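You operate a simulated robot arm through the tools that you are given. There is no shell and no other tool. Be economical: measure what you need, move in short steps, check, and stop when the job is done.

You are at the controls of a simulated two-armed robot. One attempt, no reset.

Task
Try the dimmer set at HALF, then at LOW, and switch it off.
Fine: first push the yellow cell drawer home, then switch on; hold the set by its lug while pushing and turning; watch the lamp at each step.

Only the result counts: the job must be done as asked and must still hold three seconds after the hand-in. Knocking over, shifting, dropping, spilling or breaking anything else fails it.

Robot
Two 7-joint arms with two-finger parallel grippers on one trunk, on a base that drives. Base frame: it is fixed to the floor where the robot stands at the start and does not move with it; the origin is under the middle of the robot, x ahead of it, y to its left, z up. Units: m, rad, N and s.
The left shoulder is at the start at [0.062, 0.199, 1.104], the right one opposite. With the tool pointing down near the work surface each hand reaches from about 0.26 to 0.7 m from the robot's upright axis, wherever it stands, measured 20 degrees to its own side. Places, roughly: dimmer dial [0.5, 0.2, 0.8]; grey switch of the dimmer set [0.5, 0.3, 0.8]; yellow cell drawer [0.5, 0.1, 0.8]. Payload 1.57 kg a hand.
Tool frame (each hand has its own): the origin (TCP) lies between the finger pads and is the grasp point; the fingertips stand 0.03 m ahead of it; z points along the fingers, y is the line along which they close. Largest opening 0.11 m; finger width 0.024, thickness 0.012; the body of the gripper, 0.048 by 0.112 m, starts 0.078 m behind the TCP.
Orientation is told as [roll, pitch, yaw] about the base's x, y, z axes, in that order, counted from this pose: with the fingers straight down and closing along the base's y, the tool's x points along the base's -x, its y along +y and its z along -z.

Tools
- The arms move only by the tool send_rows. It takes "left_plan", "right_plan" or both (then of equal length, played together; a hand with none holds still); each is text: rows parted by semicolons, each of 7 numbers parted by spaces: the shift along the base's x, y, z in units of 30 mm (1.0 is 30 mm), then the turn, a rotation vector about the base's x, y, z in units of 4 degrees (1.0 is 4 degrees), then the opening, from 0 (shut) to 1 (fully open). In form: tx ty tz rx ry rz jaw; .... A call has 1 to 10 rows; each row shifts and turns the commanded pose from where the row before left it. A call with a number of a shift or a turn outside -1 to 1 is refused whole. Rows are played at 5 a second. More than 0.05 m and 0.15 rad between two rows, or a gripper value outside its range, and nothing of the call is played. A pose out of reach is approached as far as the arm can. The call stops where the force on the tool passes 40 N (or 10 N more than at its start, if that is more) or the arm is blocked; 0.2 s more then pass. The fingers move at their own pace (about 0.072 m/s each) and stop on an object; they squeeze with about 40 N. The grip force told is the motor's: it shows also when the fingers shut on nothing. Time passes only in rows, and 0.2 s behind the last, so rows that do not move let the fingers close. The reply holds the time, the measured pose of the TCP, the force on the tool along the base axes, the opening and the grip force, in the units named above and with some noise, with the torque about the TCP (base axes, N m) and any sound that the robot's microphone picked up.
- Cameras (640 x 400 px; columns grow to the right, rows downward): "scene" is now at [0.0897, 0.0465, 1.6804]; the picture's right is [0.61, -0.79, 0.00], its down [-0.65, -0.51, -0.56] and it looks along [0.44, 0.35, -0.83] (base axes); focal length 268 px, centre (320, 200). "left" rides on the left gripper at [0.07, -0.016, -0.141] in its tool frame; the picture's right is [0.23, 0.97, 0.00], its down [-0.85, 0.20, -0.48] and it looks along [-0.47, 0.11, 0.88] (tool axes); focal length 222 px, centre (320, 200). "right" rides on the right gripper at [0.07, 0.016, -0.141] in its tool frame; the picture's right is [-0.23, 0.97, 0.00], its down [-0.86, -0.20, -0.48] and it looks along [-0.47, -0.11, 0.88] (tool axes); focal length 222 px, centre (320, 200).
- get_image(camera): a new picture of that camera. It takes no simulated time.
- lift_body(by): slides the trunk up (or, below 0, down) by that many m; the arms and the scene camera ride with it, the base frame stays. It gives what a move gives, with no picture.
- roll_base(legs): drives the robot by 1 to 6 legs, each [ahead, left, turn to the left] in m, m and rad, along the robot's own axes; the way and the turn of a leg run together, so that a leg with both is an arc; at most 1.5 m and 3.142 rad a leg. The arms and the cameras ride along, it lands a little off, and it stops where it bumps. It gives what a move gives.
- turn_head(pan, tilt): turns the head with the scene camera to pan (to the left, within 1.501 rad either way) and tilt (down, from -0.506 to 1.204), counted from straight ahead of the robot. It gives what a move gives.
- point_at(camera, pixels): for up to 12 pixels [column, row] of the newest picture of that camera ("zoom" is the newest enlarged one), the place [x, y, z] in the base frame of the surface seen there, good to about 0.003 m. It takes no simulated time.
- enlarge(camera, box): a new picture of the part [left, top, right, bottom] of that camera's present view, enlarged. It takes no simulated time.
- hand_in(): hands the job in; it is judged then, once.

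Work in short steps. Measure before you move; look again where a grasp or a placing could have gone wrong, and mend it. You have 80 turns and 58 pictures in all, those below and enlarged ones among them. Open the grippers and draw the arms clear of the work before you hand the job in, unless the task says otherwise; then end with one line.

The tools are called after ">>>" by a JSON object that holds its "api" and its "payload". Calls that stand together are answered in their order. send_rows: Moves the arms, as the interface text tells. Its arguments: {"type":"object","properties":{"left_plan":{"type":"string"},"right_plan":{"type":"string"}},"required":[]} The other tools are called the same way: lift_body (by) slides the trunk up or down; roll_base (legs) drives the base; turn_head (pan, tilt) turns the head that bears the scene camera; get_image (camera) takes a picture; point_at (camera, pixels) gives the place of the surface under pixels of a picture; enlarge (camera, box) takes an enlarged picture of a part of a camera's view; hand_in () hands the job in.

At the start:

```text
clock: 0.0
left_eef_pos: [0.4242, 0.4877, 1.145]
left_tcp_rot: [-0.003, 0.001, 0.0]
left_contact_force: [-0.3, -0.5, 0.5]
left_wrist_torque: [0.03, -0.03, -0.04]
left_gripper_width: 0.1101
left_finger_force: 0.1
right_eef_pos: [0.3118, 0.0181, 1.1842]
right_tcp_rot: [-0.002, -0.001, -0.001]
right_contact_force: [-0.4, -0.5, 0.5]
right_wrist_torque: [0.02, -0.01, -0.02]
right_gripper_width: 0.1101
right_finger_force: 0.0
trunk travel left (down, up): [-0.7, 0.29]
robot x, y, heading: [-0.0024, -0.0004, -0.0]
head pan, tilt: [0.661, 0.97]
```

scene: 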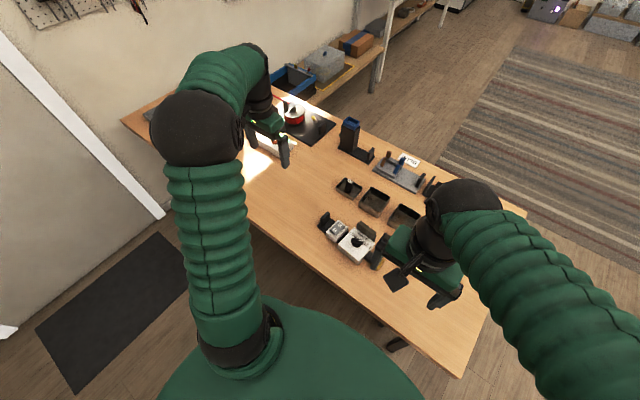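
right: 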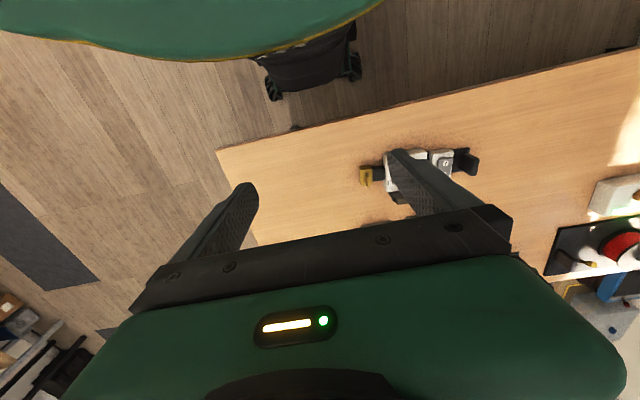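
left: 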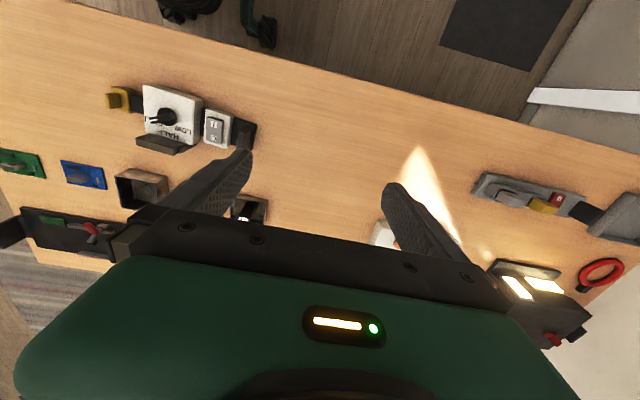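

The left picture shows the dimmer set around (170,115), with the yellow drawer at (120,98), the switch at (217,128) and a dark lug at (243,135). I enlarge it in both views.

>>> {"api": "enlarge", "payload": {"camera": "left", "box": [90, 65, 270, 177]}}

>>> {"api": "enlarge", "payload": {"camera": "scene", "box": [300, 190, 420, 265]}}

```text
3.56 times, centred on (180, 121) of left
```

zoom: 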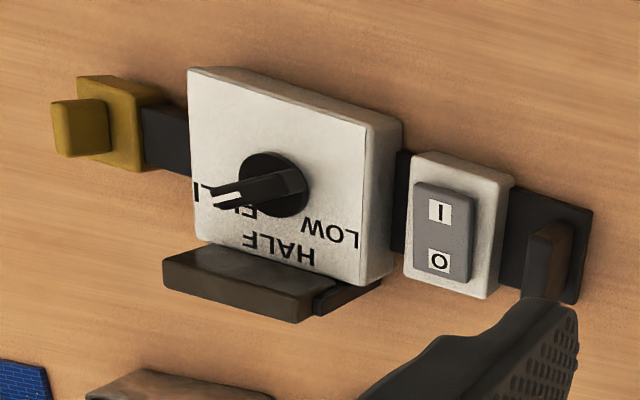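

```text
5.33 times, centred on (360, 228) of scene
```

zoom: 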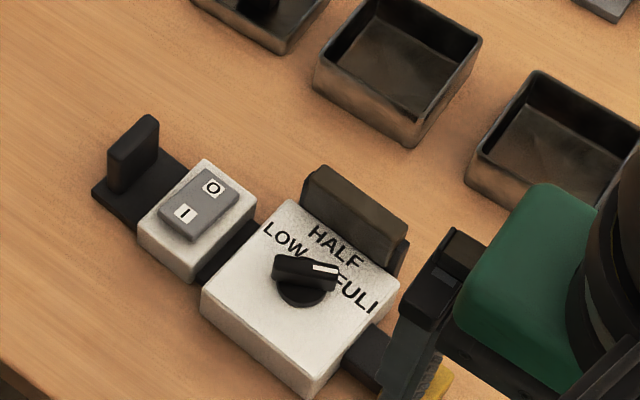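

Pixel landmarks in the zoom: lug top (130,150), switch I (185,213), O (213,187), dial (303,285) with its white mark at (325,268), LOW (283,238), HALF (335,247), FULL (355,295), brown block (355,215). I measure them.

>>> {"api": "point_at", "payload": {"camera": "zoom", "pixels": [[148, 125], [117, 150], [130, 175], [105, 193], [185, 213], [213, 187], [280, 264], [328, 268], [283, 238], [335, 247], [355, 295], [350, 200]]}}

>>> {"api": "enlarge", "payload": {"camera": "right", "box": [340, 120, 500, 220]}}

```text
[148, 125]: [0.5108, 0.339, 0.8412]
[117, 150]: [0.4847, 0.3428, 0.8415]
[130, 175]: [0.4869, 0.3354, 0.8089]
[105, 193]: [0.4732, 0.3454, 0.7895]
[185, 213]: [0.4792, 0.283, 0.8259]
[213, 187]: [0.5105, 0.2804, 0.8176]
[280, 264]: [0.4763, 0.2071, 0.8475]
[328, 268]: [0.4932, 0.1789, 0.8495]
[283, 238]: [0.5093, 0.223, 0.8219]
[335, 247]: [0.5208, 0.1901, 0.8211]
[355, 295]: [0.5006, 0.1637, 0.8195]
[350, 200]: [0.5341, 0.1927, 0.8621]
```

```text
4.00 times, centred on (420, 170) of right
```

zoom: 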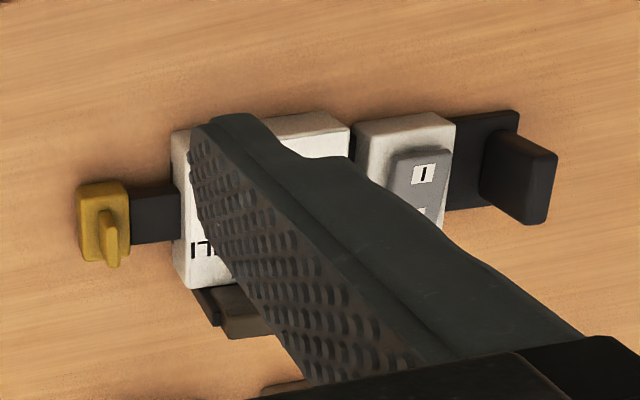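

The lug is a slab at x≈0.485–0.511, y≈0.34, top z 0.841; the dial centre is about (0.483,0.19), its mark on FULL (−57°), with HALF at about 0° and LOW at about +52°. I drive 0.2 m left so both hands reach comfortably.

>>> {"api": "roll_base", "payload": {"legs": [[0, 0.2, 0]]}}

>>> {"api": "turn_head", "payload": {"pan": 0.0, "tilt": 1.0}}

>>> {"api": "get_image", "payload": {"camera": "scene"}}

>>> {"api": "get_image", "payload": {"camera": "right"}}

```text
clock: 1.6
left_eef_pos: [0.425, 0.6869, 1.1477]
left_tcp_rot: [0.002, 0.001, -0.002]
left_contact_force: [0.0, 0.8, 0.5]
left_wrist_torque: [-0.01, 0.0, 0.05]
left_gripper_width: 0.11
left_finger_force: 0.1
right_eef_pos: [0.3113, 0.2166, 1.1837]
right_tcp_rot: [0.002, 0.0, -0.004]
right_contact_force: [1.1, 0.1, -0.5]
right_wrist_torque: [-0.01, 0.01, 0.01]
right_gripper_width: 0.1101
right_finger_force: 0.0
trunk travel left (down, up): [-0.7, 0.29]
robot x, y, heading: [-0.0026, 0.2035, -0.003]
head pan, tilt: [0.661, 0.97]
```

```text
clock: 2.6
left_eef_pos: [0.4239, 0.6913, 1.1446]
left_tcp_rot: [-0.001, 0.001, -0.001]
left_contact_force: [0.2, -0.5, -1.4]
left_wrist_torque: [-0.02, -0.01, -0.01]
left_gripper_width: 0.11
left_finger_force: 0.0
right_eef_pos: [0.3104, 0.222, 1.1848]
right_tcp_rot: [-0.002, -0.003, -0.001]
right_contact_force: [-0.7, 0.4, 0.6]
right_wrist_torque: [-0.04, -0.01, 0.0]
right_gripper_width: 0.1099
right_finger_force: 0.1
trunk travel left (down, up): [-0.7, 0.29]
robot x, y, heading: [0.0014, 0.2062, 0.002]
head pan, tilt: [0.0, 1.0]
```

```text
51 pictures are left
```

scene: 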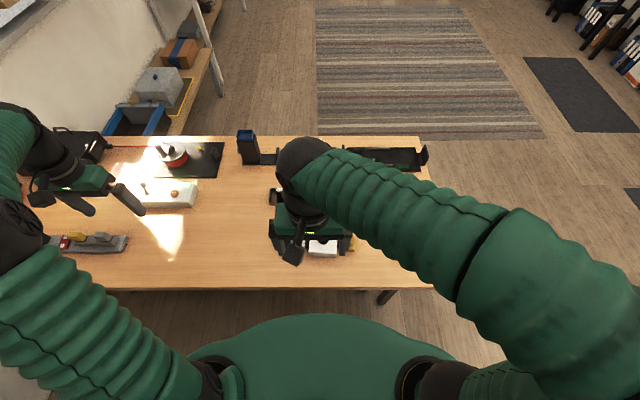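

```text
50 pictures are left
```

right: 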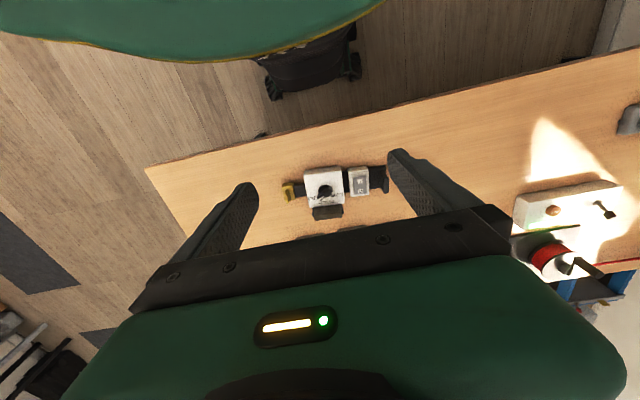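

The set lies between the fingers in the right view, from (288,190) to (387,180). I enlarge it and measure drawer, lug and switch.

>>> {"api": "enlarge", "payload": {"camera": "right", "box": [276, 155, 396, 230]}}

```text
5.33 times, centred on (336, 192) of right
```

zoom: 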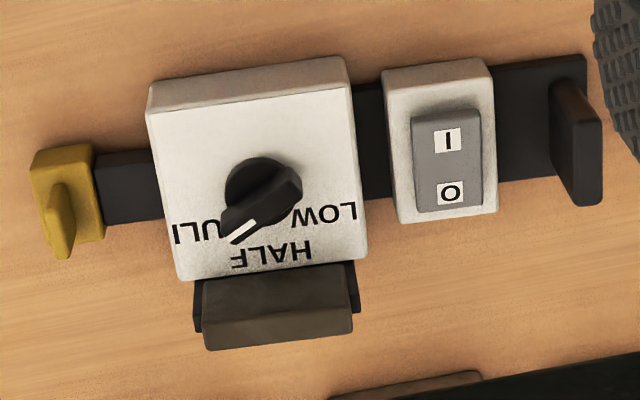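

>>> {"api": "point_at", "payload": {"camera": "zoom", "pixels": [[60, 165], [53, 200], [66, 240], [45, 230], [125, 170], [565, 95], [588, 190], [450, 140], [450, 193], [280, 185], [240, 230], [280, 330]]}}

>>> {"api": "point_at", "payload": {"camera": "zoom", "pixels": [[530, 120], [300, 190], [258, 165], [440, 240], [150, 110], [355, 110], [360, 255], [40, 150], [95, 150], [100, 235], [495, 190], [210, 288]]}}

```text
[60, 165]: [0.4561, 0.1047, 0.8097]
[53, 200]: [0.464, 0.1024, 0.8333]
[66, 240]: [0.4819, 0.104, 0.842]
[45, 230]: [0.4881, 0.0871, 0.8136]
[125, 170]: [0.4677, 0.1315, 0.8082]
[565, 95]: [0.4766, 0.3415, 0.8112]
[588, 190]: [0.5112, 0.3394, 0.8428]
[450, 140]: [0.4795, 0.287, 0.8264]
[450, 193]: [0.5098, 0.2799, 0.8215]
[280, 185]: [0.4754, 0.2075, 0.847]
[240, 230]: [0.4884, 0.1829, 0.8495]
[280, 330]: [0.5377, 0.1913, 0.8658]
```

```text
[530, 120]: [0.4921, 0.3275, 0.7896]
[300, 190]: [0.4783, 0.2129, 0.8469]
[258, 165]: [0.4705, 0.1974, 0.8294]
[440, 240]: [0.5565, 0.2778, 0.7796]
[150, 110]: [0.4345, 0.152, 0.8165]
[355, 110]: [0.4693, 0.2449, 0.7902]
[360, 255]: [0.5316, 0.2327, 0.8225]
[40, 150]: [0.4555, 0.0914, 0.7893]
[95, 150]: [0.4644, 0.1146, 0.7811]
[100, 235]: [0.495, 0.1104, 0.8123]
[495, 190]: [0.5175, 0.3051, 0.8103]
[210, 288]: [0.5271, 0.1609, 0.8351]
```

The set is turned about −5° (lug centre (0.494,0.340), dial centre ≈(0.482,0.194), drawer centre ≈(0.474,0.10), its tab up to z 0.842). I bring the right hand beside the drawer while closing it, and begin turning the left hand −95° so it closes along the lug's x faces.

>>> {"api": "send_rows", "payload": {"left_plan": "0.1 -0.4 -0.25 0 0 -1 1;0.1 -0.4 -0.25 0 0 -1 1;0.1 -0.4 -0.25 0 0 -1 1;0.1 -0.4 -0.25 0 0 -1 1;0.1 -0.4 -0.25 0 0 -1 1;0.1 -0.4 -0.25 0 0 -1 1;0.1 -0.4 -0.25 0 0 -1 1;0.1 -0.4 -0.25 0 0 -1 1;0.1 -0.4 -0.25 0 0 -1 1;0.1 -0.4 -0.25 0 0 -1 1", "right_plan": "0.54 -0.62 -0.78 0 0 0 1;0.54 -0.62 -0.78 0 0 0 0;0.54 -0.62 -0.78 0 0 0 0;0.54 -0.62 -0.78 0 0 0 0;0.54 -0.62 -0.78 0 0 0 0;0.54 -0.62 -0.78 0 0 0 0;0.54 -0.62 -0.78 0 0 0 0;0.54 -0.62 -0.78 0 0 0 0;0.54 -0.62 -0.78 0 0 0 0;0.54 -0.62 -0.78 0 0 0 0"}}

>>> {"api": "send_rows", "payload": {"left_plan": "0.1 -0.5 -0.25 0 0 -1 1;0.1 -0.5 -0.25 0 0 -1 1;0.1 -0.5 -0.25 0 0 -1 1;0.1 -0.5 -0.25 0 0 -1 1;0.1 -0.5 -0.25 0 0 -1 1;0.1 -0.5 -0.25 0 0 -1 1;0.1 -0.5 -0.25 0 0 -1 1;0.1 -0.5 -0.25 0 0 -1 1;0.1 -0.5 -0.25 0 0 -1 1;0.1 -0.5 -0.25 0 0 -1 1"}}

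```text
clock: 4.8
left_eef_pos: [0.4567, 0.5679, 1.0701]
left_tcp_rot: [-0.001, 0.001, -0.702]
left_contact_force: [-0.6, -0.4, 1.0]
left_wrist_torque: [0.0, -0.01, 0.01]
left_gripper_width: 0.11
left_finger_force: 0.1
right_eef_pos: [0.4744, 0.0315, 0.9502]
right_tcp_rot: [0.0, 0.001, -0.004]
right_contact_force: [0.1, 0.1, -0.1]
right_wrist_torque: [0.03, 0.04, 0.0]
right_gripper_width: 0.0002
right_finger_force: 21.5
trunk travel left (down, up): [-0.7, 0.29]
robot x, y, heading: [-0.0015, 0.2063, -0.001]
head pan, tilt: [0.0, 1.0]
```

```text
clock: 7.0
left_eef_pos: [0.4835, 0.4192, 0.9977]
left_tcp_rot: [0.0, -0.002, -1.402]
left_contact_force: [-0.2, 0.7, 0.1]
left_wrist_torque: [0.01, 0.0, 0.0]
left_gripper_width: 0.1101
left_finger_force: 0.1
right_eef_pos: [0.4712, 0.0322, 0.9514]
right_tcp_rot: [0.001, 0.0, -0.002]
right_contact_force: [-0.2, 0.0, 0.4]
right_wrist_torque: [0.01, -0.02, -0.01]
right_gripper_width: 0.0
right_finger_force: 21.4
trunk travel left (down, up): [-0.7, 0.29]
robot x, y, heading: [-0.0033, 0.198, -0.006]
head pan, tilt: [0.0, 1.0]
```

Both hands are on track. I bring the left hand above the lug with yaw −95° and look.

>>> {"api": "send_rows", "payload": {"left_plan": "0.09 -0.66 -0.65 0 0 -0.92 1;0.09 -0.66 -0.65 0 0 -0.92 1;0.09 -0.66 -0.65 0 0 -0.92 0.8;0.09 -0.66 -0.65 0 0 -0.92 0.7;0 0 0 0 0 0 0.65"}}

>>> {"api": "get_image", "payload": {"camera": "scene"}}

>>> {"api": "get_image", "payload": {"camera": "left"}}

>>> {"api": "get_image", "payload": {"camera": "right"}}

```text
clock: 8.2
left_eef_pos: [0.4974, 0.3394, 0.9194]
left_tcp_rot: [0.0, -0.001, -1.658]
left_contact_force: [0.4, 0.3, -0.4]
left_wrist_torque: [-0.01, 0.02, 0.0]
left_gripper_width: 0.0713
left_finger_force: 0.2
right_eef_pos: [0.4728, 0.0323, 0.9511]
right_tcp_rot: [0.001, -0.001, -0.004]
right_contact_force: [-0.1, -1.2, -0.4]
right_wrist_torque: [0.0, -0.03, -0.01]
right_gripper_width: 0.0002
right_finger_force: 21.6
trunk travel left (down, up): [-0.7, 0.29]
robot x, y, heading: [0.0006, 0.2061, -0.004]
head pan, tilt: [0.0, 1.0]
```

```text
48 pictures are left
```

scene: 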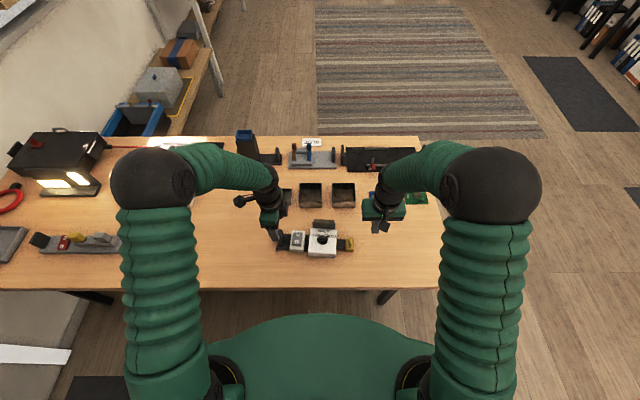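

```text
47 pictures are left
```

left: 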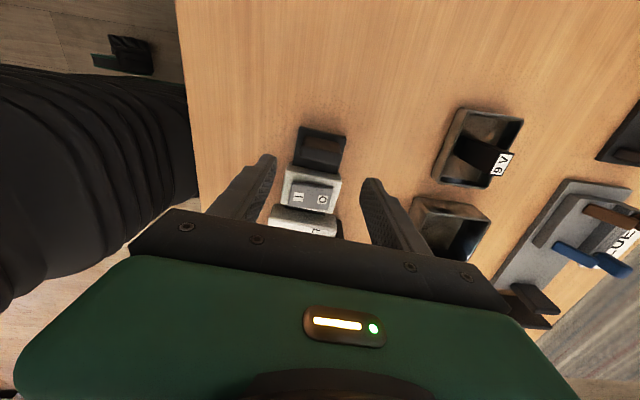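

```text
46 pictures are left
```

right: 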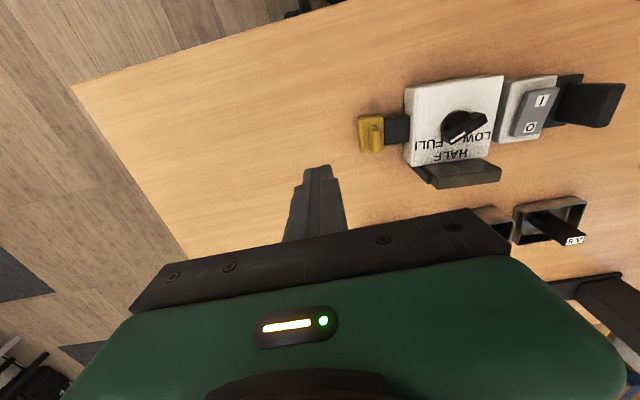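

The scene view now shows the set clear at (320,242). I enlarge it and measure lug, drawer and dial again.

>>> {"api": "enlarge", "payload": {"camera": "scene", "box": [264, 210, 368, 275]}}

>>> {"api": "point_at", "payload": {"camera": "left", "pixels": [[297, 160], [338, 166], [320, 140], [320, 165], [302, 130], [344, 135], [360, 121]]}}

>>> {"api": "enlarge", "payload": {"camera": "left", "box": [260, 110, 388, 190]}}

```text
6.15 times, centred on (316, 242) of scene
```

zoom: 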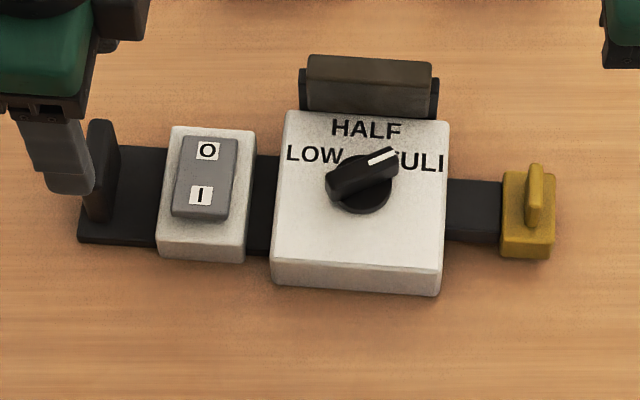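

```text
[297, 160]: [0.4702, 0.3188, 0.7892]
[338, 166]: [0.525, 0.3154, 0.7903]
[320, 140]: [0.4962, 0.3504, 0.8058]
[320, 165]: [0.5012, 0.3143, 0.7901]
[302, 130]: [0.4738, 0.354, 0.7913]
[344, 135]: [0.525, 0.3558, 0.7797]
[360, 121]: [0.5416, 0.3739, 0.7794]
```

```text
5.00 times, centred on (324, 150) of left
```

zoom: 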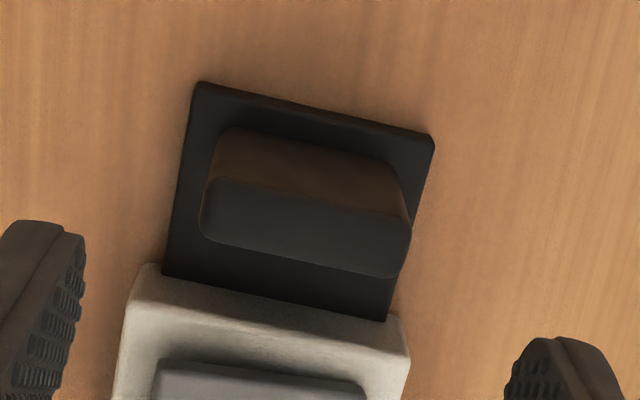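

>>> {"api": "point_at", "payload": {"camera": "zoom", "pixels": [[222, 190], [395, 235], [305, 205], [300, 250], [230, 150], [385, 185], [215, 225], [400, 262]]}}

```text
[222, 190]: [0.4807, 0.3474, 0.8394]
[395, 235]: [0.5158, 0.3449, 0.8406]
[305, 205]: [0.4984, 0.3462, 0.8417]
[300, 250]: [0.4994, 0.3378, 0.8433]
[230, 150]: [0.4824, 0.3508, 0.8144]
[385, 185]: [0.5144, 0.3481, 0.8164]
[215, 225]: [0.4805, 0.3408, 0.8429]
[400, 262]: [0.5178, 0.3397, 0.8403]
```

The lug spans x 0.479–0.518, y 0.337–0.349, centre (0.4985,0.343), top 0.842. I lower the left hand over it with the jaw at 0.65 and close.

>>> {"api": "send_rows", "payload": {"left_plan": "0.04 0.12 -0.5 0 0 0 0.65;0 0 -0.7 0 0 0 0.65;0 0 -0.7 0 0 0 0.65;0 0 -0.7 0 0 0 0.65;0 0 -0.4 0 0 0 0.65;0 0 0 0 0 0 0.65"}}

>>> {"api": "send_rows", "payload": {"left_plan": "0 0 0 0 0 0 0.45;0 0 0 0 0 0 0.4;0 0 0 0 0 0 0.36;0 0 0 0 0 0 0.3;0 0 0 0 0 0 0.2;0 0 0 0 0 0 0.2"}}

>>> {"api": "get_image", "payload": {"camera": "left"}}

```text
clock: 9.7
left_eef_pos: [0.4962, 0.3437, 0.8289]
left_tcp_rot: [0.001, -0.002, -1.656]
left_contact_force: [0.1, 0.2, 0.1]
left_wrist_torque: [0.02, -0.03, -0.03]
left_gripper_width: 0.0713
left_finger_force: 0.1
right_eef_pos: [0.471, 0.0326, 0.9503]
right_tcp_rot: [-0.001, -0.002, -0.003]
right_contact_force: [-0.6, 0.1, 0.7]
right_wrist_torque: [0.02, -0.03, 0.03]
right_gripper_width: 0.0
right_finger_force: 21.8
trunk travel left (down, up): [-0.7, 0.29]
robot x, y, heading: [-0.0014, 0.2074, -0.008]
head pan, tilt: [0.0, 1.0]
```

```text
clock: 11.1
left_eef_pos: [0.496, 0.3432, 0.8292]
left_tcp_rot: [0.0, 0.0, -1.654]
left_contact_force: [0.2, 0.0, 0.3]
left_wrist_torque: [-0.01, -0.04, 0.13]
left_gripper_width: 0.0437
left_finger_force: 39.6
right_eef_pos: [0.472, 0.0329, 0.9513]
right_tcp_rot: [-0.001, -0.003, -0.005]
right_contact_force: [-0.6, 0.0, -0.3]
right_wrist_torque: [-0.01, -0.01, 0.03]
right_gripper_width: 0.0
right_finger_force: 21.1
trunk travel left (down, up): [-0.7, 0.29]
robot x, y, heading: [-0.0019, 0.2041, -0.006]
head pan, tilt: [0.0, 1.0]
```

```text
43 pictures are left
```

left: 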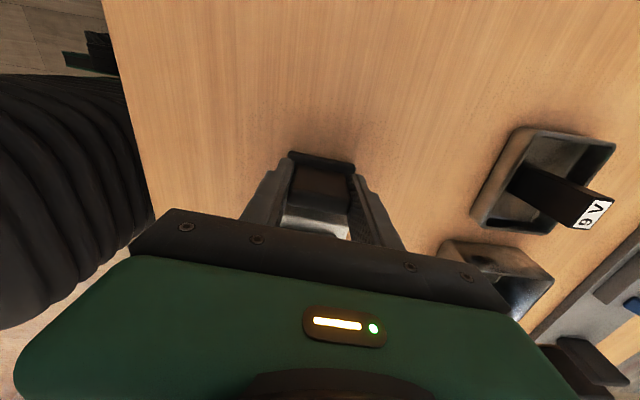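

The lug is gripped (width 0.044, 39.6 N). Now I measure the drawer anew from the scene.

>>> {"api": "enlarge", "payload": {"camera": "scene", "box": [264, 210, 368, 275]}}

>>> {"api": "point_at", "payload": {"camera": "zoom", "pixels": [[535, 180], [535, 215], [512, 205], [548, 225], [525, 248], [500, 200], [362, 175], [335, 185], [395, 155], [385, 195], [450, 200], [365, 80]]}}

```text
6.15 times, centred on (316, 242) of scene
```

zoom: 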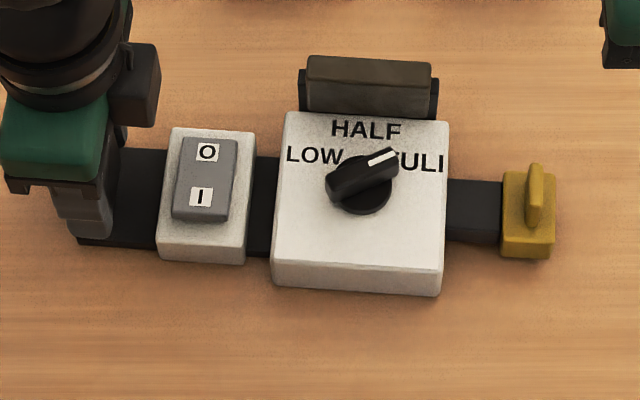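

```text
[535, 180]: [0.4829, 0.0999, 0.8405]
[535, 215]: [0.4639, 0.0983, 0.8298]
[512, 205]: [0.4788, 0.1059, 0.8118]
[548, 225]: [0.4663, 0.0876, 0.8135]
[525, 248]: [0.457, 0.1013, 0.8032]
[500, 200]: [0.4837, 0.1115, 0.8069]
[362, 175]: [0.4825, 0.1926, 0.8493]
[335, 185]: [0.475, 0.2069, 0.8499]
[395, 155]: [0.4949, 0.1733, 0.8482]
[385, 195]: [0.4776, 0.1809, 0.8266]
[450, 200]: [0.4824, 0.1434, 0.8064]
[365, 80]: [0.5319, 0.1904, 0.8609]
```

The drawer body's outer face lies at y≈0.086, centre x 0.474; the housing side is at y≈0.147. I lower the shut right fingers beside it and move up close.

>>> {"api": "send_rows", "payload": {"right_plan": "0.05 0 -0.85 0 0 0 0;0 0 -0.85 0 0 0 0;0 0 -0.85 0 0 0 0;0 0 -0.85 0 0 0 0;0 0 -0.75 0 0 0 0;0 0.5 0 0 0 0 0;0 0.5 0 0 0 0 0;0 0.3 0 0 0 0 0;0 0.2 0 0 0 0 0"}}

>>> {"api": "enlarge", "payload": {"camera": "scene", "box": [264, 210, 368, 275]}}

```text
clock: 13.1
left_eef_pos: [0.4968, 0.3441, 0.8301]
left_tcp_rot: [0.001, -0.003, -1.656]
left_contact_force: [-1.0, 2.9, 0.8]
left_wrist_torque: [-0.04, -0.15, -0.26]
left_gripper_width: 0.0435
left_finger_force: 40.1
right_eef_pos: [0.4745, 0.0798, 0.8261]
right_tcp_rot: [0.0, -0.002, -0.005]
right_contact_force: [1.7, -1.8, 1.5]
right_wrist_torque: [-0.05, -0.05, -0.05]
right_gripper_width: 0.0
right_finger_force: 21.3
trunk travel left (down, up): [-0.7, 0.29]
robot x, y, heading: [0.0012, 0.2027, -0.003]
head pan, tilt: [0.0, 1.0]
```

```text
6.15 times, centred on (316, 242) of scene
```

zoom: 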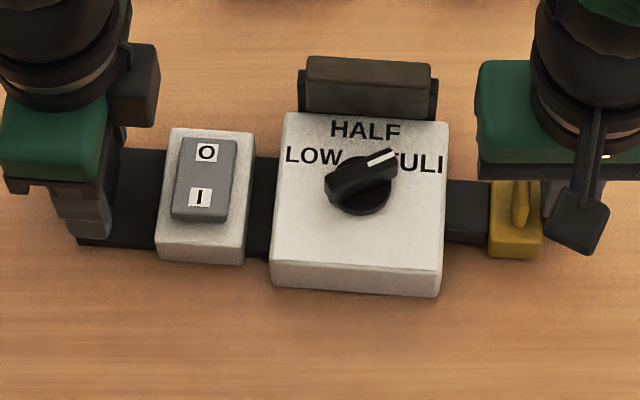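

Contact is made at about 2 N and the drawer has moved in a little (yellow now at 490–542), the set unmoved. I keep pushing in small steps.

>>> {"api": "send_rows", "payload": {"right_plan": "0.02 0.25 0 0 0 0 0;0.02 0.25 0 0 0 0 0;0.02 0.2 0 0 0 0 0"}}

>>> {"api": "send_rows", "payload": {"right_plan": "0.01 0.15 0 0 0 0 0;0.01 0.15 0 0 0 0 0"}}

>>> {"api": "enlarge", "payload": {"camera": "scene", "box": [264, 210, 368, 275]}}

```text
clock: 13.8
left_eef_pos: [0.4974, 0.3439, 0.8301]
left_tcp_rot: [-0.001, -0.002, -1.656]
left_contact_force: [-0.4, 2.4, -0.5]
left_wrist_torque: [0.36, 0.05, -0.02]
left_gripper_width: 0.0439
left_finger_force: 39.4
right_eef_pos: [0.4758, 0.1001, 0.8262]
right_tcp_rot: [0.0, 0.0, -0.002]
right_contact_force: [-0.5, -1.0, -0.6]
right_wrist_torque: [-0.01, 0.03, -0.02]
right_gripper_width: 0.0
right_finger_force: 21.3
trunk travel left (down, up): [-0.7, 0.29]
robot x, y, heading: [-0.0004, 0.2032, -0.005]
head pan, tilt: [0.0, 1.0]
```

```text
clock: 14.4
left_eef_pos: [0.4975, 0.3449, 0.8304]
left_tcp_rot: [0.001, -0.001, -1.655]
left_contact_force: [0.8, 9.7, 2.1]
left_wrist_torque: [-0.46, 0.13, 0.17]
left_gripper_width: 0.0438
left_finger_force: 40.2
right_eef_pos: [0.4777, 0.1072, 0.8249]
right_tcp_rot: [-0.002, -0.001, -0.003]
right_contact_force: [-1.7, -12.1, 0.3]
right_wrist_torque: [-0.17, 0.03, -0.12]
right_gripper_width: 0.0
right_finger_force: 21.1
trunk travel left (down, up): [-0.7, 0.29]
robot x, y, heading: [0.0009, 0.2033, 0.001]
head pan, tilt: [0.0, 1.0]
```

```text
6.15 times, centred on (316, 242) of scene
```

zoom: 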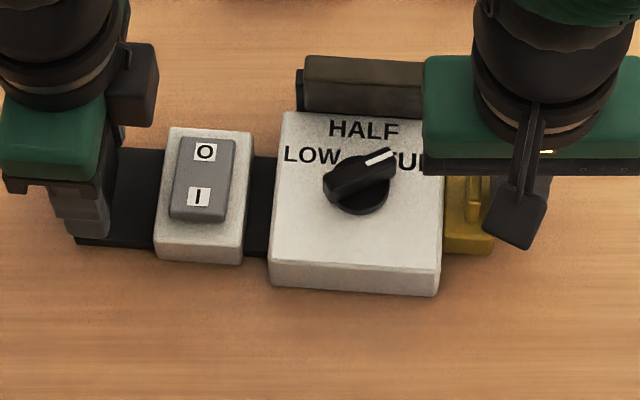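

The yellow front is now against the housing and the force rose to 12 N. One small further push to make sure it is seated.

>>> {"api": "send_rows", "payload": {"right_plan": "0 0.1 0 0 0 0 0;0 0 0 0 0 0 0"}}

```text
clock: 15.1
left_eef_pos: [0.4966, 0.3447, 0.8302]
left_tcp_rot: [0.0, 0.003, -1.656]
left_contact_force: [0.8, 22.6, 6.1]
left_wrist_torque: [-0.72, 0.03, 0.12]
left_gripper_width: 0.0436
left_finger_force: 40.0
right_eef_pos: [0.4771, 0.1089, 0.825]
right_tcp_rot: [-0.005, 0.001, -0.006]
right_contact_force: [-1.9, -25.0, -0.2]
right_wrist_torque: [-0.72, 0.02, -0.29]
right_gripper_width: 0.0
right_finger_force: 21.4
trunk travel left (down, up): [-0.7, 0.29]
robot x, y, heading: [0.0015, 0.2053, -0.003]
head pan, tilt: [0.0, 1.0]
```

The drawer is firmly home (25 N, no motion). I back the right hand off, raise it, tilt it by +30° about x (leaning away from the left hand) and bring it above the I end of the switch.

>>> {"api": "send_rows", "payload": {"right_plan": "0 -0.5 0 0 0 0 0;0 -0.5 0 0 0 0 0;0 0 0.9 0 0 0 0;0 0 0.9 0 0 0 0;0 0 0.9 0 0 0 0;0 0 0.9 0 0 0 0;0 0 0.9 0 0 0 0"}}

>>> {"api": "send_rows", "payload": {"right_plan": "0 0.8 0 0.94 0 0 0;0 0.8 0 0.94 0 0 0;0 0.8 0 0.94 0 0 0;0 0.8 0 0.94 0 0 0;0 0.8 0 0.94 0 0 0;0 0.8 0 0.94 0 0 0;0 0.8 0 0.94 0 0 0;0 0.8 -0.2 0.94 0 0 0;0 0.3 -0.6 0 0 0 0;0 0 -0.6 0 0 0 0"}}

>>> {"api": "enlarge", "payload": {"camera": "scene", "box": [264, 200, 376, 270]}}

>>> {"api": "get_image", "payload": {"camera": "right"}}

```text
clock: 16.6
left_eef_pos: [0.4971, 0.3421, 0.8294]
left_tcp_rot: [-0.001, -0.001, -1.654]
left_contact_force: [-0.4, -0.9, 3.3]
left_wrist_torque: [-0.89, 0.18, 0.04]
left_gripper_width: 0.0437
left_finger_force: 39.4
right_eef_pos: [0.4776, 0.0828, 0.9593]
right_tcp_rot: [0.001, -0.001, -0.005]
right_contact_force: [-0.9, 0.3, -1.0]
right_wrist_torque: [0.01, -0.03, 0.02]
right_gripper_width: 0.0
right_finger_force: 21.1
trunk travel left (down, up): [-0.7, 0.29]
robot x, y, heading: [-0.0001, 0.2022, -0.006]
head pan, tilt: [0.0, 1.0]
```

```text
clock: 18.9
left_eef_pos: [0.4968, 0.3417, 0.8294]
left_tcp_rot: [0.002, -0.002, -1.658]
left_contact_force: [-1.1, 0.1, 0.5]
left_wrist_torque: [0.33, 0.11, 0.02]
left_gripper_width: 0.0436
left_finger_force: 39.8
right_eef_pos: [0.4773, 0.2831, 0.9178]
right_tcp_rot: [0.525, 0.003, -0.002]
right_contact_force: [-0.9, 0.2, 0.4]
right_wrist_torque: [-0.02, 0.01, -0.03]
right_gripper_width: 0.0
right_finger_force: 21.0
trunk travel left (down, up): [-0.7, 0.29]
robot x, y, heading: [0.0038, 0.204, -0.002]
head pan, tilt: [0.0, 1.0]
```

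```text
5.71 times, centred on (320, 235) of scene
```

zoom: 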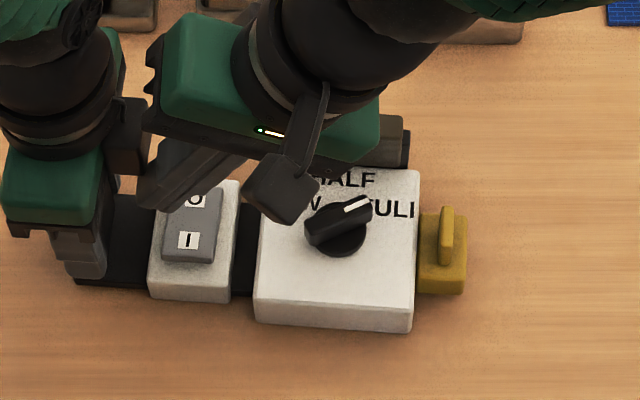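

```text
38 pictures are left
```

right: 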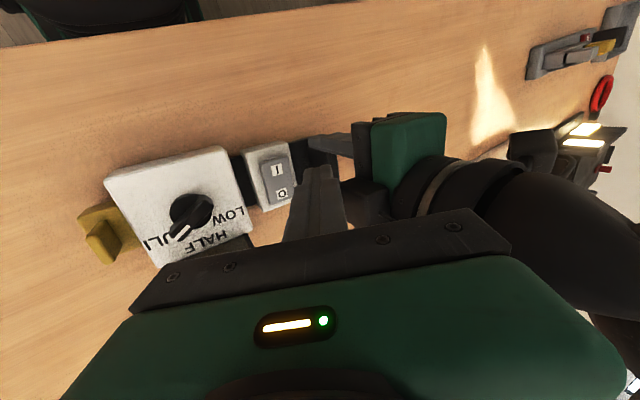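

The fingertip hovers over the switch, but a dark box of the left hand (zoom (130,135)) is near the right gripper's corner (150,120). I measure both before lowering.

>>> {"api": "point_at", "payload": {"camera": "zoom", "pixels": [[145, 130], [115, 140], [130, 165], [95, 190], [145, 115], [160, 60], [165, 195], [188, 240], [195, 202], [165, 250], [105, 100]]}}

```text
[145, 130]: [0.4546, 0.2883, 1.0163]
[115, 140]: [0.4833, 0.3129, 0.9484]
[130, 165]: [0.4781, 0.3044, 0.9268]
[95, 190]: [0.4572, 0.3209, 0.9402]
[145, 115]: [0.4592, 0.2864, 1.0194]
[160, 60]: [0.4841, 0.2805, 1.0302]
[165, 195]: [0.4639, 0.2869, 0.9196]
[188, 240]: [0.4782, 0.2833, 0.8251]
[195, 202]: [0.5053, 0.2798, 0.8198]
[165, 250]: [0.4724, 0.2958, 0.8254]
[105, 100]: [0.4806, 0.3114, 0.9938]
```

The left hand's box reaches y≈0.302; the clearance would be under 1 cm, so I tilt 10° more and shift slightly back, then descend to touch the I end (expected TCP z≈0.857).

>>> {"api": "send_rows", "payload": {"right_plan": "-0.05 -0.1 0 0.9 0 0 0;0 -0.1 0 0.9 0 0 0;0 -0.1 -0.3 0.7 0 0 0;0 0 -0.6 0 0 0 0;0 0 -0.5 0 0 0 0;0 0 -0.3 0 0 0 0;0 0 -0.2 0 0 0 0"}}

>>> {"api": "enlarge", "payload": {"camera": "scene", "box": [264, 200, 376, 270]}}

>>> {"api": "enlarge", "payload": {"camera": "right", "box": [200, 100, 400, 225]}}

```text
clock: 20.4
left_eef_pos: [0.4974, 0.3436, 0.8297]
left_tcp_rot: [-0.002, 0.0, -1.655]
left_contact_force: [0.9, 0.0, -0.2]
left_wrist_torque: [0.35, 0.0, 0.0]
left_gripper_width: 0.0436
left_finger_force: 39.9
right_eef_pos: [0.4751, 0.2728, 0.8599]
right_tcp_rot: [0.7, 0.003, -0.004]
right_contact_force: [-0.1, 0.3, 0.7]
right_wrist_torque: [0.01, -0.01, 0.02]
right_gripper_width: 0.0
right_finger_force: 21.0
trunk travel left (down, up): [-0.7, 0.29]
robot x, y, heading: [0.0007, 0.2034, -0.006]
head pan, tilt: [0.0, 1.0]
```

```text
5.71 times, centred on (320, 235) of scene
```

zoom: 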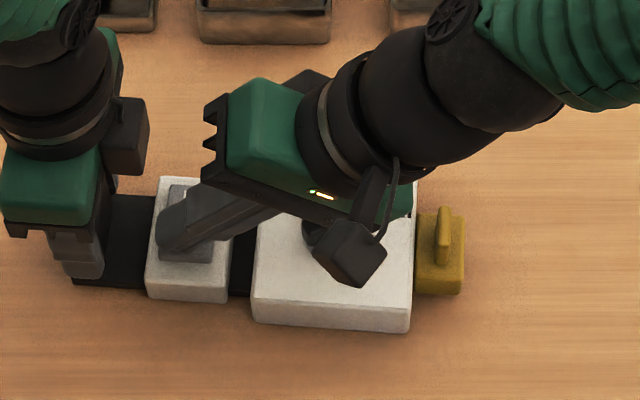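

```text
3.20 times, centred on (300, 162) of right
```

zoom: 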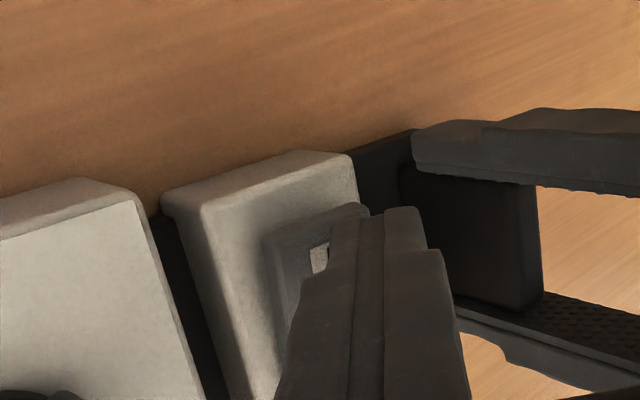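

The fingertip sits just above the I end, well clear of the left hand. I press down in small steps.

>>> {"api": "send_rows", "payload": {"right_plan": "-0.05 0 -0.1 0 0 0 0;0 0 -0.1 0 0 0 0;0 0 -0.1 0 0 0 0"}}

```text
clock: 21.2
left_eef_pos: [0.4976, 0.3432, 0.8287]
left_tcp_rot: [-0.001, -0.003, -1.656]
left_contact_force: [1.3, 0.3, 0.1]
left_wrist_torque: [0.4, -0.02, -0.02]
left_gripper_width: 0.0438
left_finger_force: 40.1
right_eef_pos: [0.4737, 0.2736, 0.8532]
right_tcp_rot: [0.699, 0.003, -0.004]
right_contact_force: [0.2, 0.2, -0.7]
right_wrist_torque: [-0.01, 0.0, 0.0]
right_gripper_width: 0.0003
right_finger_force: 20.4
trunk travel left (down, up): [-0.7, 0.29]
robot x, y, heading: [0.0036, 0.2047, -0.003]
head pan, tilt: [0.0, 1.0]
```

No contact yet; I go further down.

>>> {"api": "send_rows", "payload": {"right_plan": "0 0 -0.1 0 0 0 0;0 0 -0.1 0 0 0 0"}}

>>> {"api": "send_rows", "payload": {"right_plan": "0 0 -0.1 0 0 0 0;0 0 0 0 0 0 0"}}

>>> {"api": "enlarge", "payload": {"camera": "scene", "box": [264, 200, 376, 270]}}

```text
clock: 21.9
left_eef_pos: [0.4953, 0.3438, 0.8297]
left_tcp_rot: [0.0, -0.002, -1.654]
left_contact_force: [6.5, 3.6, -20.0]
left_wrist_torque: [0.64, -0.14, 0.53]
left_gripper_width: 0.0436
left_finger_force: 39.9
right_eef_pos: [0.4723, 0.2742, 0.849]
right_tcp_rot: [0.703, -0.001, -0.003]
right_contact_force: [-5.3, -5.5, 30.0]
right_wrist_torque: [0.22, -0.15, 0.01]
right_gripper_width: 0.0
right_finger_force: 21.0
trunk travel left (down, up): [-0.7, 0.29]
robot x, y, heading: [-0.003, 0.2063, -0.001]
head pan, tilt: [0.0, 1.0]
```

```text
clock: 22.2
left_eef_pos: [0.4951, 0.344, 0.831]
left_tcp_rot: [0.002, 0.0, -1.654]
left_contact_force: [2.0, 1.1, -3.7]
left_wrist_torque: [-0.37, 0.31, 0.3]
left_gripper_width: 0.0439
left_finger_force: 40.3
right_eef_pos: [0.4715, 0.2747, 0.8489]
right_tcp_rot: [0.702, -0.003, 0.0]
right_contact_force: [-3.5, -3.8, 10.8]
right_wrist_torque: [0.05, -0.03, 0.02]
right_gripper_width: 0.0
right_finger_force: 22.2
trunk travel left (down, up): [-0.7, 0.29]
robot x, y, heading: [-0.0033, 0.2023, 0.0]
head pan, tilt: [0.0, 1.0]
stopped in row 1 (right hand): the force on the tool passed its limit at 46 N (the readings are from after the stop); the commanded pose is now the measured one
```

```text
5.71 times, centred on (320, 235) of scene
```

zoom: 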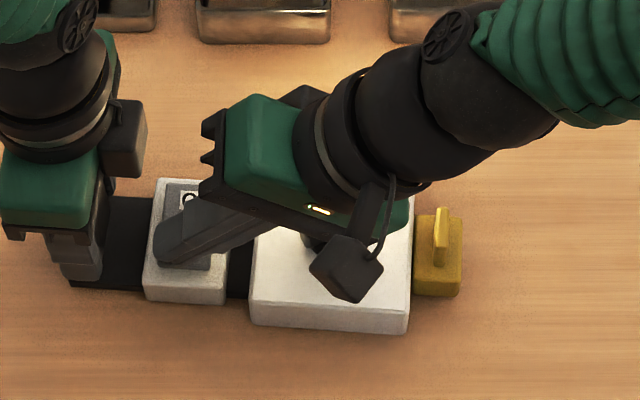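

The press peaked at 46 N, so the rocker should be over, and the trays' faces look brighter. I raise the right hand and look at rocker and lamp.

>>> {"api": "send_rows", "payload": {"right_plan": "0 0 0.5 0 0 0 0;0 -0.3 0.8 0 0 0 0;0 -0.8 0.8 0 0 0 0;0 -0.9 0.5 -0.5 0 0 0;-0.2 -1 0 -1 0 0 0;0 -1 0 -1 0 0 0;0 -1 0 -1 0 0 0;0 -1 0 -1 0 0 0;0 0 0 -1 0 0 0;0 0 0 -1 0 0 0"}}

>>> {"api": "enlarge", "payload": {"camera": "scene", "box": [264, 180, 376, 270]}}

```text
clock: 24.4
left_eef_pos: [0.4961, 0.3448, 0.8306]
left_tcp_rot: [0.002, -0.002, -1.654]
left_contact_force: [0.1, -0.2, 1.2]
left_wrist_torque: [0.34, -0.01, -0.01]
left_gripper_width: 0.0438
left_finger_force: 40.2
right_eef_pos: [0.4673, 0.097, 0.9266]
right_tcp_rot: [0.245, -0.002, -0.001]
right_contact_force: [0.2, 0.4, -0.6]
right_wrist_torque: [0.0, 0.01, 0.02]
right_gripper_width: 0.0001
right_finger_force: 21.6
trunk travel left (down, up): [-0.7, 0.29]
robot x, y, heading: [-0.0012, 0.2022, -0.01]
head pan, tilt: [0.0, 1.0]
```

```text
4.44 times, centred on (320, 225) of scene
```

zoom: 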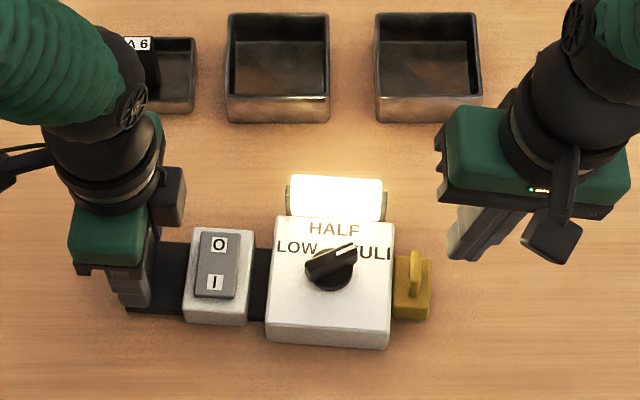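

The lamp is lit brightly at FULL. Now I measure the dial's handle: ends about (310,275) and (352,250).

>>> {"api": "enlarge", "payload": {"camera": "scene", "box": [304, 222, 360, 262]}}

```text
10.00 times, centred on (332, 242) of scene
```

zoom: 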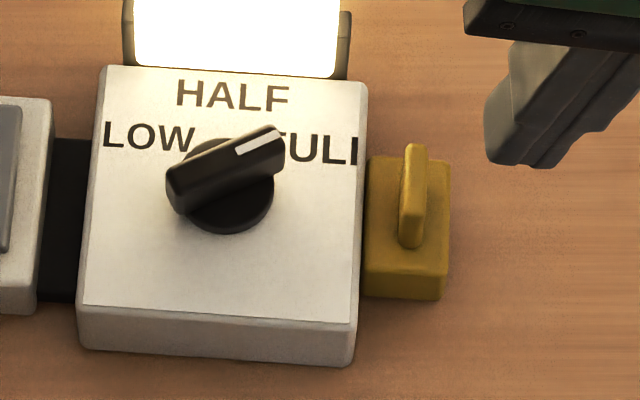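

>>> {"api": "point_at", "payload": {"camera": "zoom", "pixels": [[172, 178], [183, 190], [268, 135], [280, 150], [225, 165], [265, 210], [240, 227], [205, 220], [150, 135], [232, 95], [325, 150], [205, 148]]}}

```text
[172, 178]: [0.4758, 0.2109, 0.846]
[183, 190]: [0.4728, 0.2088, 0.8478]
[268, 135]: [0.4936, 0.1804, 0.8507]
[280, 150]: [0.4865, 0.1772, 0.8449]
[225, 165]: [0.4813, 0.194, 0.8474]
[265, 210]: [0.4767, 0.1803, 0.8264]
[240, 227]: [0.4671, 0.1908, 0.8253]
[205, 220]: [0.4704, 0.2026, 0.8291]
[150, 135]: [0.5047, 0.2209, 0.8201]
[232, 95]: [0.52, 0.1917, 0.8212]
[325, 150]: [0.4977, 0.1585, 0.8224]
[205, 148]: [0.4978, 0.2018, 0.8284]
```

The handle runs from (0.475,0.2105) to (0.491,0.178): centre (0.483,0.194), pointing −64°; stops are about 60° apart. I set the right hand upright, yaw −64°, jaw 0.3, above the dial.

>>> {"api": "send_rows", "payload": {"right_plan": "0 0 0 -0.88 0 0 0;0 0 0 -0.88 0 0 0;0 0 0 -0.88 0 0 0;0 0 0 -0.87 0 0 0;0 0 0.1 0 0 -1 0.3;0 0 0.1 0 0 -1 0.3;0 0 0.1 0 0 -1 0.3;0 0 0.1 0 0 -1 0.3;0 0 0.1 0 0 -1 0.3;0 0 0 0 0 -1 0.3"}}

>>> {"api": "send_rows", "payload": {"right_plan": "0.053 0.32 0 0 0 -1 0.3;0.053 0.32 0 0 0 -1 0.3;0.053 0.32 0 0 0 -1 0.3;0.053 0.32 0 0 0 -1 0.3;0.053 0.32 0 0 0 -1 0.3;0.053 0.32 0 0 0 -1 0.3;0.053 0.32 0 0 0 -1 0.3;0.053 0.32 0 0 0 -1 0.3;0.053 0.32 0 0 0 -1 0.3;0.053 0.32 0 0 0 -1 0.3"}}

>>> {"api": "get_image", "payload": {"camera": "right"}}

>>> {"api": "enlarge", "payload": {"camera": "scene", "box": [264, 180, 376, 270]}}

```text
clock: 26.6
left_eef_pos: [0.4963, 0.3454, 0.8301]
left_tcp_rot: [0.001, -0.002, -1.655]
left_contact_force: [-0.5, -0.3, -0.7]
left_wrist_torque: [0.16, 0.09, 0.02]
left_gripper_width: 0.0438
left_finger_force: 40.0
right_eef_pos: [0.4654, 0.0947, 0.9428]
right_tcp_rot: [0.004, -0.002, -0.42]
right_contact_force: [0.7, 0.2, -0.9]
right_wrist_torque: [0.01, -0.02, 0.0]
right_gripper_width: 0.0329
right_finger_force: 0.1
trunk travel left (down, up): [-0.7, 0.29]
robot x, y, heading: [0.0015, 0.2021, -0.002]
head pan, tilt: [0.0, 1.0]
```

```text
clock: 28.8
left_eef_pos: [0.4961, 0.3464, 0.8314]
left_tcp_rot: [0.003, -0.001, -1.655]
left_contact_force: [-0.1, -1.1, -0.6]
left_wrist_torque: [0.33, -0.04, -0.02]
left_gripper_width: 0.0436
left_finger_force: 40.7
right_eef_pos: [0.4902, 0.1816, 0.9504]
right_tcp_rot: [0.015, -0.001, -1.146]
right_contact_force: [-0.3, 0.1, -0.2]
right_wrist_torque: [0.0, 0.01, -0.01]
right_gripper_width: 0.0328
right_finger_force: 0.1
trunk travel left (down, up): [-0.7, 0.29]
robot x, y, heading: [0.0022, 0.2021, -0.0]
head pan, tilt: [0.0, 1.0]
```

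```text
32 pictures are left
```

right: 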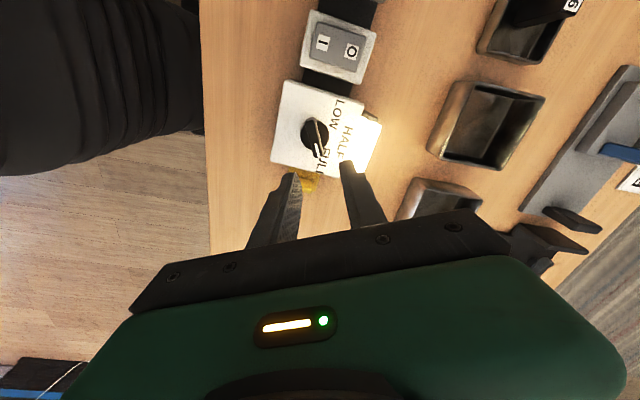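

```text
4.44 times, centred on (320, 225) of scene
```

zoom: 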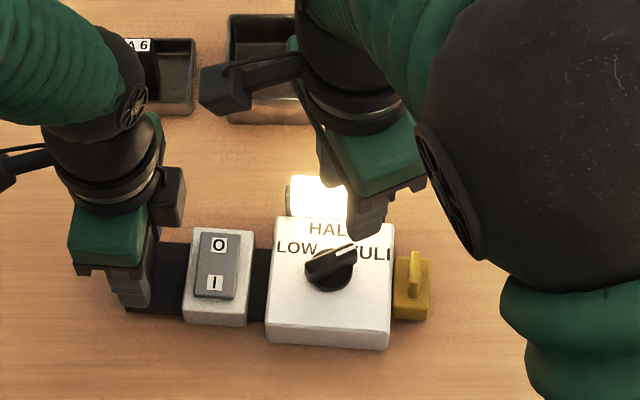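

The right hand lags about 1 cm (y 0.1816 against 0.191). I check whether it settles, and command the correction.

>>> {"api": "send_rows", "payload": {"right_plan": "-0.1 0.2 0 -0.1 0 0 0.3;-0.1 0.15 0 -0.1 0 0 0.3;0 0 0 0 0 0 0.3"}}

```text
clock: 29.8
left_eef_pos: [0.4937, 0.3452, 0.8294]
left_tcp_rot: [0.006, -0.003, -1.655]
left_contact_force: [2.6, 0.4, 4.5]
left_wrist_torque: [-0.85, 0.26, 0.38]
left_gripper_width: 0.0437
left_finger_force: 39.8
right_eef_pos: [0.4933, 0.1685, 0.9484]
right_tcp_rot: [0.012, -0.016, -1.205]
right_contact_force: [-0.4, 0.5, 0.2]
right_wrist_torque: [0.03, -0.02, 0.03]
right_gripper_width: 0.0329
right_finger_force: 0.0
trunk travel left (down, up): [-0.7, 0.29]
robot x, y, heading: [-0.0002, 0.2037, -0.0]
head pan, tilt: [0.0, 1.0]
stopped in row 3 (right hand): the arm was blocked; the commanded pose is now the measured one
```

The arm is at its limit for this yaw. I back off to yaw ≈ −37°; closing from there with a wider jaw will still embrace the handle (29° askew) and align it.

>>> {"api": "send_rows", "payload": {"right_plan": "0 0 0 0 0 1 0.4;0 0 0 0 0 1 0.4;0 0 0 0 0 1 0.4;0 0 0 0 0 1 0.4;0 0 0 0 0 1 0.4;0 0 0 0 0 1 0.4;0 0 0 0 0 1 0.4;0 0 0 0 0 1 0.4;0 0 0 0 0 0 0.4"}}

>>> {"api": "enlarge", "payload": {"camera": "scene", "box": [264, 180, 376, 270]}}

```text
clock: 31.8
left_eef_pos: [0.4941, 0.3444, 0.8301]
left_tcp_rot: [0.005, -0.001, -1.656]
left_contact_force: [-0.5, 0.0, 0.0]
left_wrist_torque: [0.34, -0.01, -0.02]
left_gripper_width: 0.0436
left_finger_force: 40.2
right_eef_pos: [0.4896, 0.1746, 0.9484]
right_tcp_rot: [0.008, -0.015, -0.628]
right_contact_force: [-0.5, 0.5, 0.1]
right_wrist_torque: [0.01, -0.01, 0.01]
right_gripper_width: 0.0441
right_finger_force: 0.0
trunk travel left (down, up): [-0.7, 0.29]
robot x, y, heading: [0.0013, 0.2038, -0.005]
head pan, tilt: [0.0, 1.0]
```

```text
4.44 times, centred on (320, 225) of scene
```

zoom: 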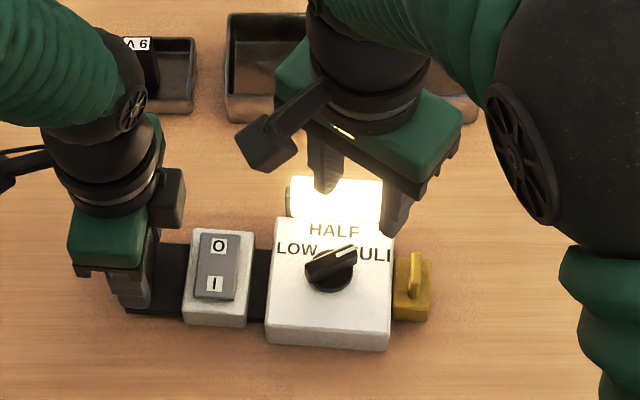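

The set still looks well placed; I recheck the dial handle's place (zoom ends (310,270) and (352,250)) and move over it.

>>> {"api": "point_at", "payload": {"camera": "zoom", "pixels": [[309, 267], [313, 272], [347, 247], [352, 253], [331, 262]]}}

>>> {"api": "send_rows", "payload": {"right_plan": "-0.1 0.3 0 -0.1 0.1 0 0.4;-0.12 0.35 -0.3 0 0.1 0 0.4;0 0 -0.5 0 0 0 0.4;0 0 0 0 0 0 0.4"}}

```text
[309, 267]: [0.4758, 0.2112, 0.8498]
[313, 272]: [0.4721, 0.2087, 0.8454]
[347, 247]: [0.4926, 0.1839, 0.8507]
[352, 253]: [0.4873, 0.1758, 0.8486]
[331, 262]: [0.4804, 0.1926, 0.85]
```

```text
clock: 32.8
left_eef_pos: [0.4942, 0.3448, 0.8303]
left_tcp_rot: [0.003, -0.002, -1.655]
left_contact_force: [-0.5, 0.7, -0.4]
left_wrist_torque: [0.3, -0.02, -0.03]
left_gripper_width: 0.0436
left_finger_force: 40.2
right_eef_pos: [0.4833, 0.1943, 0.9226]
right_tcp_rot: [-0.005, -0.006, -0.631]
right_contact_force: [-0.6, 1.0, 0.0]
right_wrist_torque: [-0.04, 0.01, 0.0]
right_gripper_width: 0.0441
right_finger_force: 0.1
trunk travel left (down, up): [-0.7, 0.29]
robot x, y, heading: [-0.004, 0.2046, -0.003]
head pan, tilt: [0.0, 1.0]
```

Well centred at (0.4833,0.1943). I lower to z≈0.863 so the fingers straddle the handle above the dial's disc.

>>> {"api": "send_rows", "payload": {"right_plan": "-0.02 0 -0.6 0 0 0 0.4;0 0 -0.6 0 0 0 0.4;0 0 -0.5 0 0 0 0.4;0 0 -0.25 0 0 0 0.4;0 0 0 0 0 0 0.4"}}

>>> {"api": "enlarge", "payload": {"camera": "scene", "box": [264, 180, 376, 270]}}

>>> {"api": "enlarge", "payload": {"camera": "right", "box": [220, 100, 420, 225]}}

```text
clock: 34.0
left_eef_pos: [0.4938, 0.3444, 0.83]
left_tcp_rot: [0.003, -0.001, -1.654]
left_contact_force: [-0.3, -0.2, 0.4]
left_wrist_torque: [0.36, -0.02, -0.01]
left_gripper_width: 0.0437
left_finger_force: 40.0
right_eef_pos: [0.4825, 0.1935, 0.8646]
right_tcp_rot: [-0.005, -0.007, -0.628]
right_contact_force: [-0.4, -0.1, 0.2]
right_wrist_torque: [0.01, -0.01, -0.02]
right_gripper_width: 0.0439
right_finger_force: 0.0
trunk travel left (down, up): [-0.7, 0.29]
robot x, y, heading: [0.0007, 0.2029, -0.002]
head pan, tilt: [0.0, 1.0]
```

```text
4.44 times, centred on (320, 225) of scene
```

zoom: 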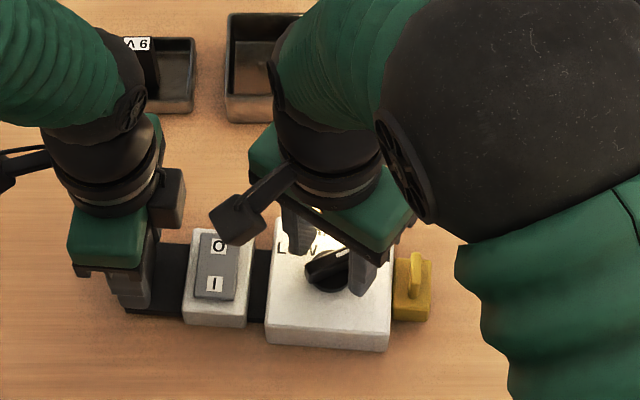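

```text
3.20 times, centred on (320, 162) of right
```

zoom: 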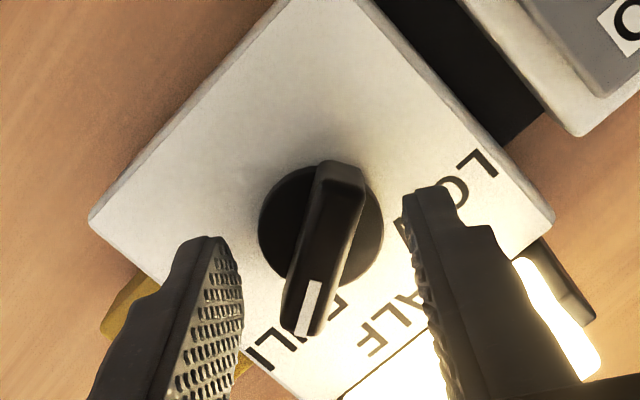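

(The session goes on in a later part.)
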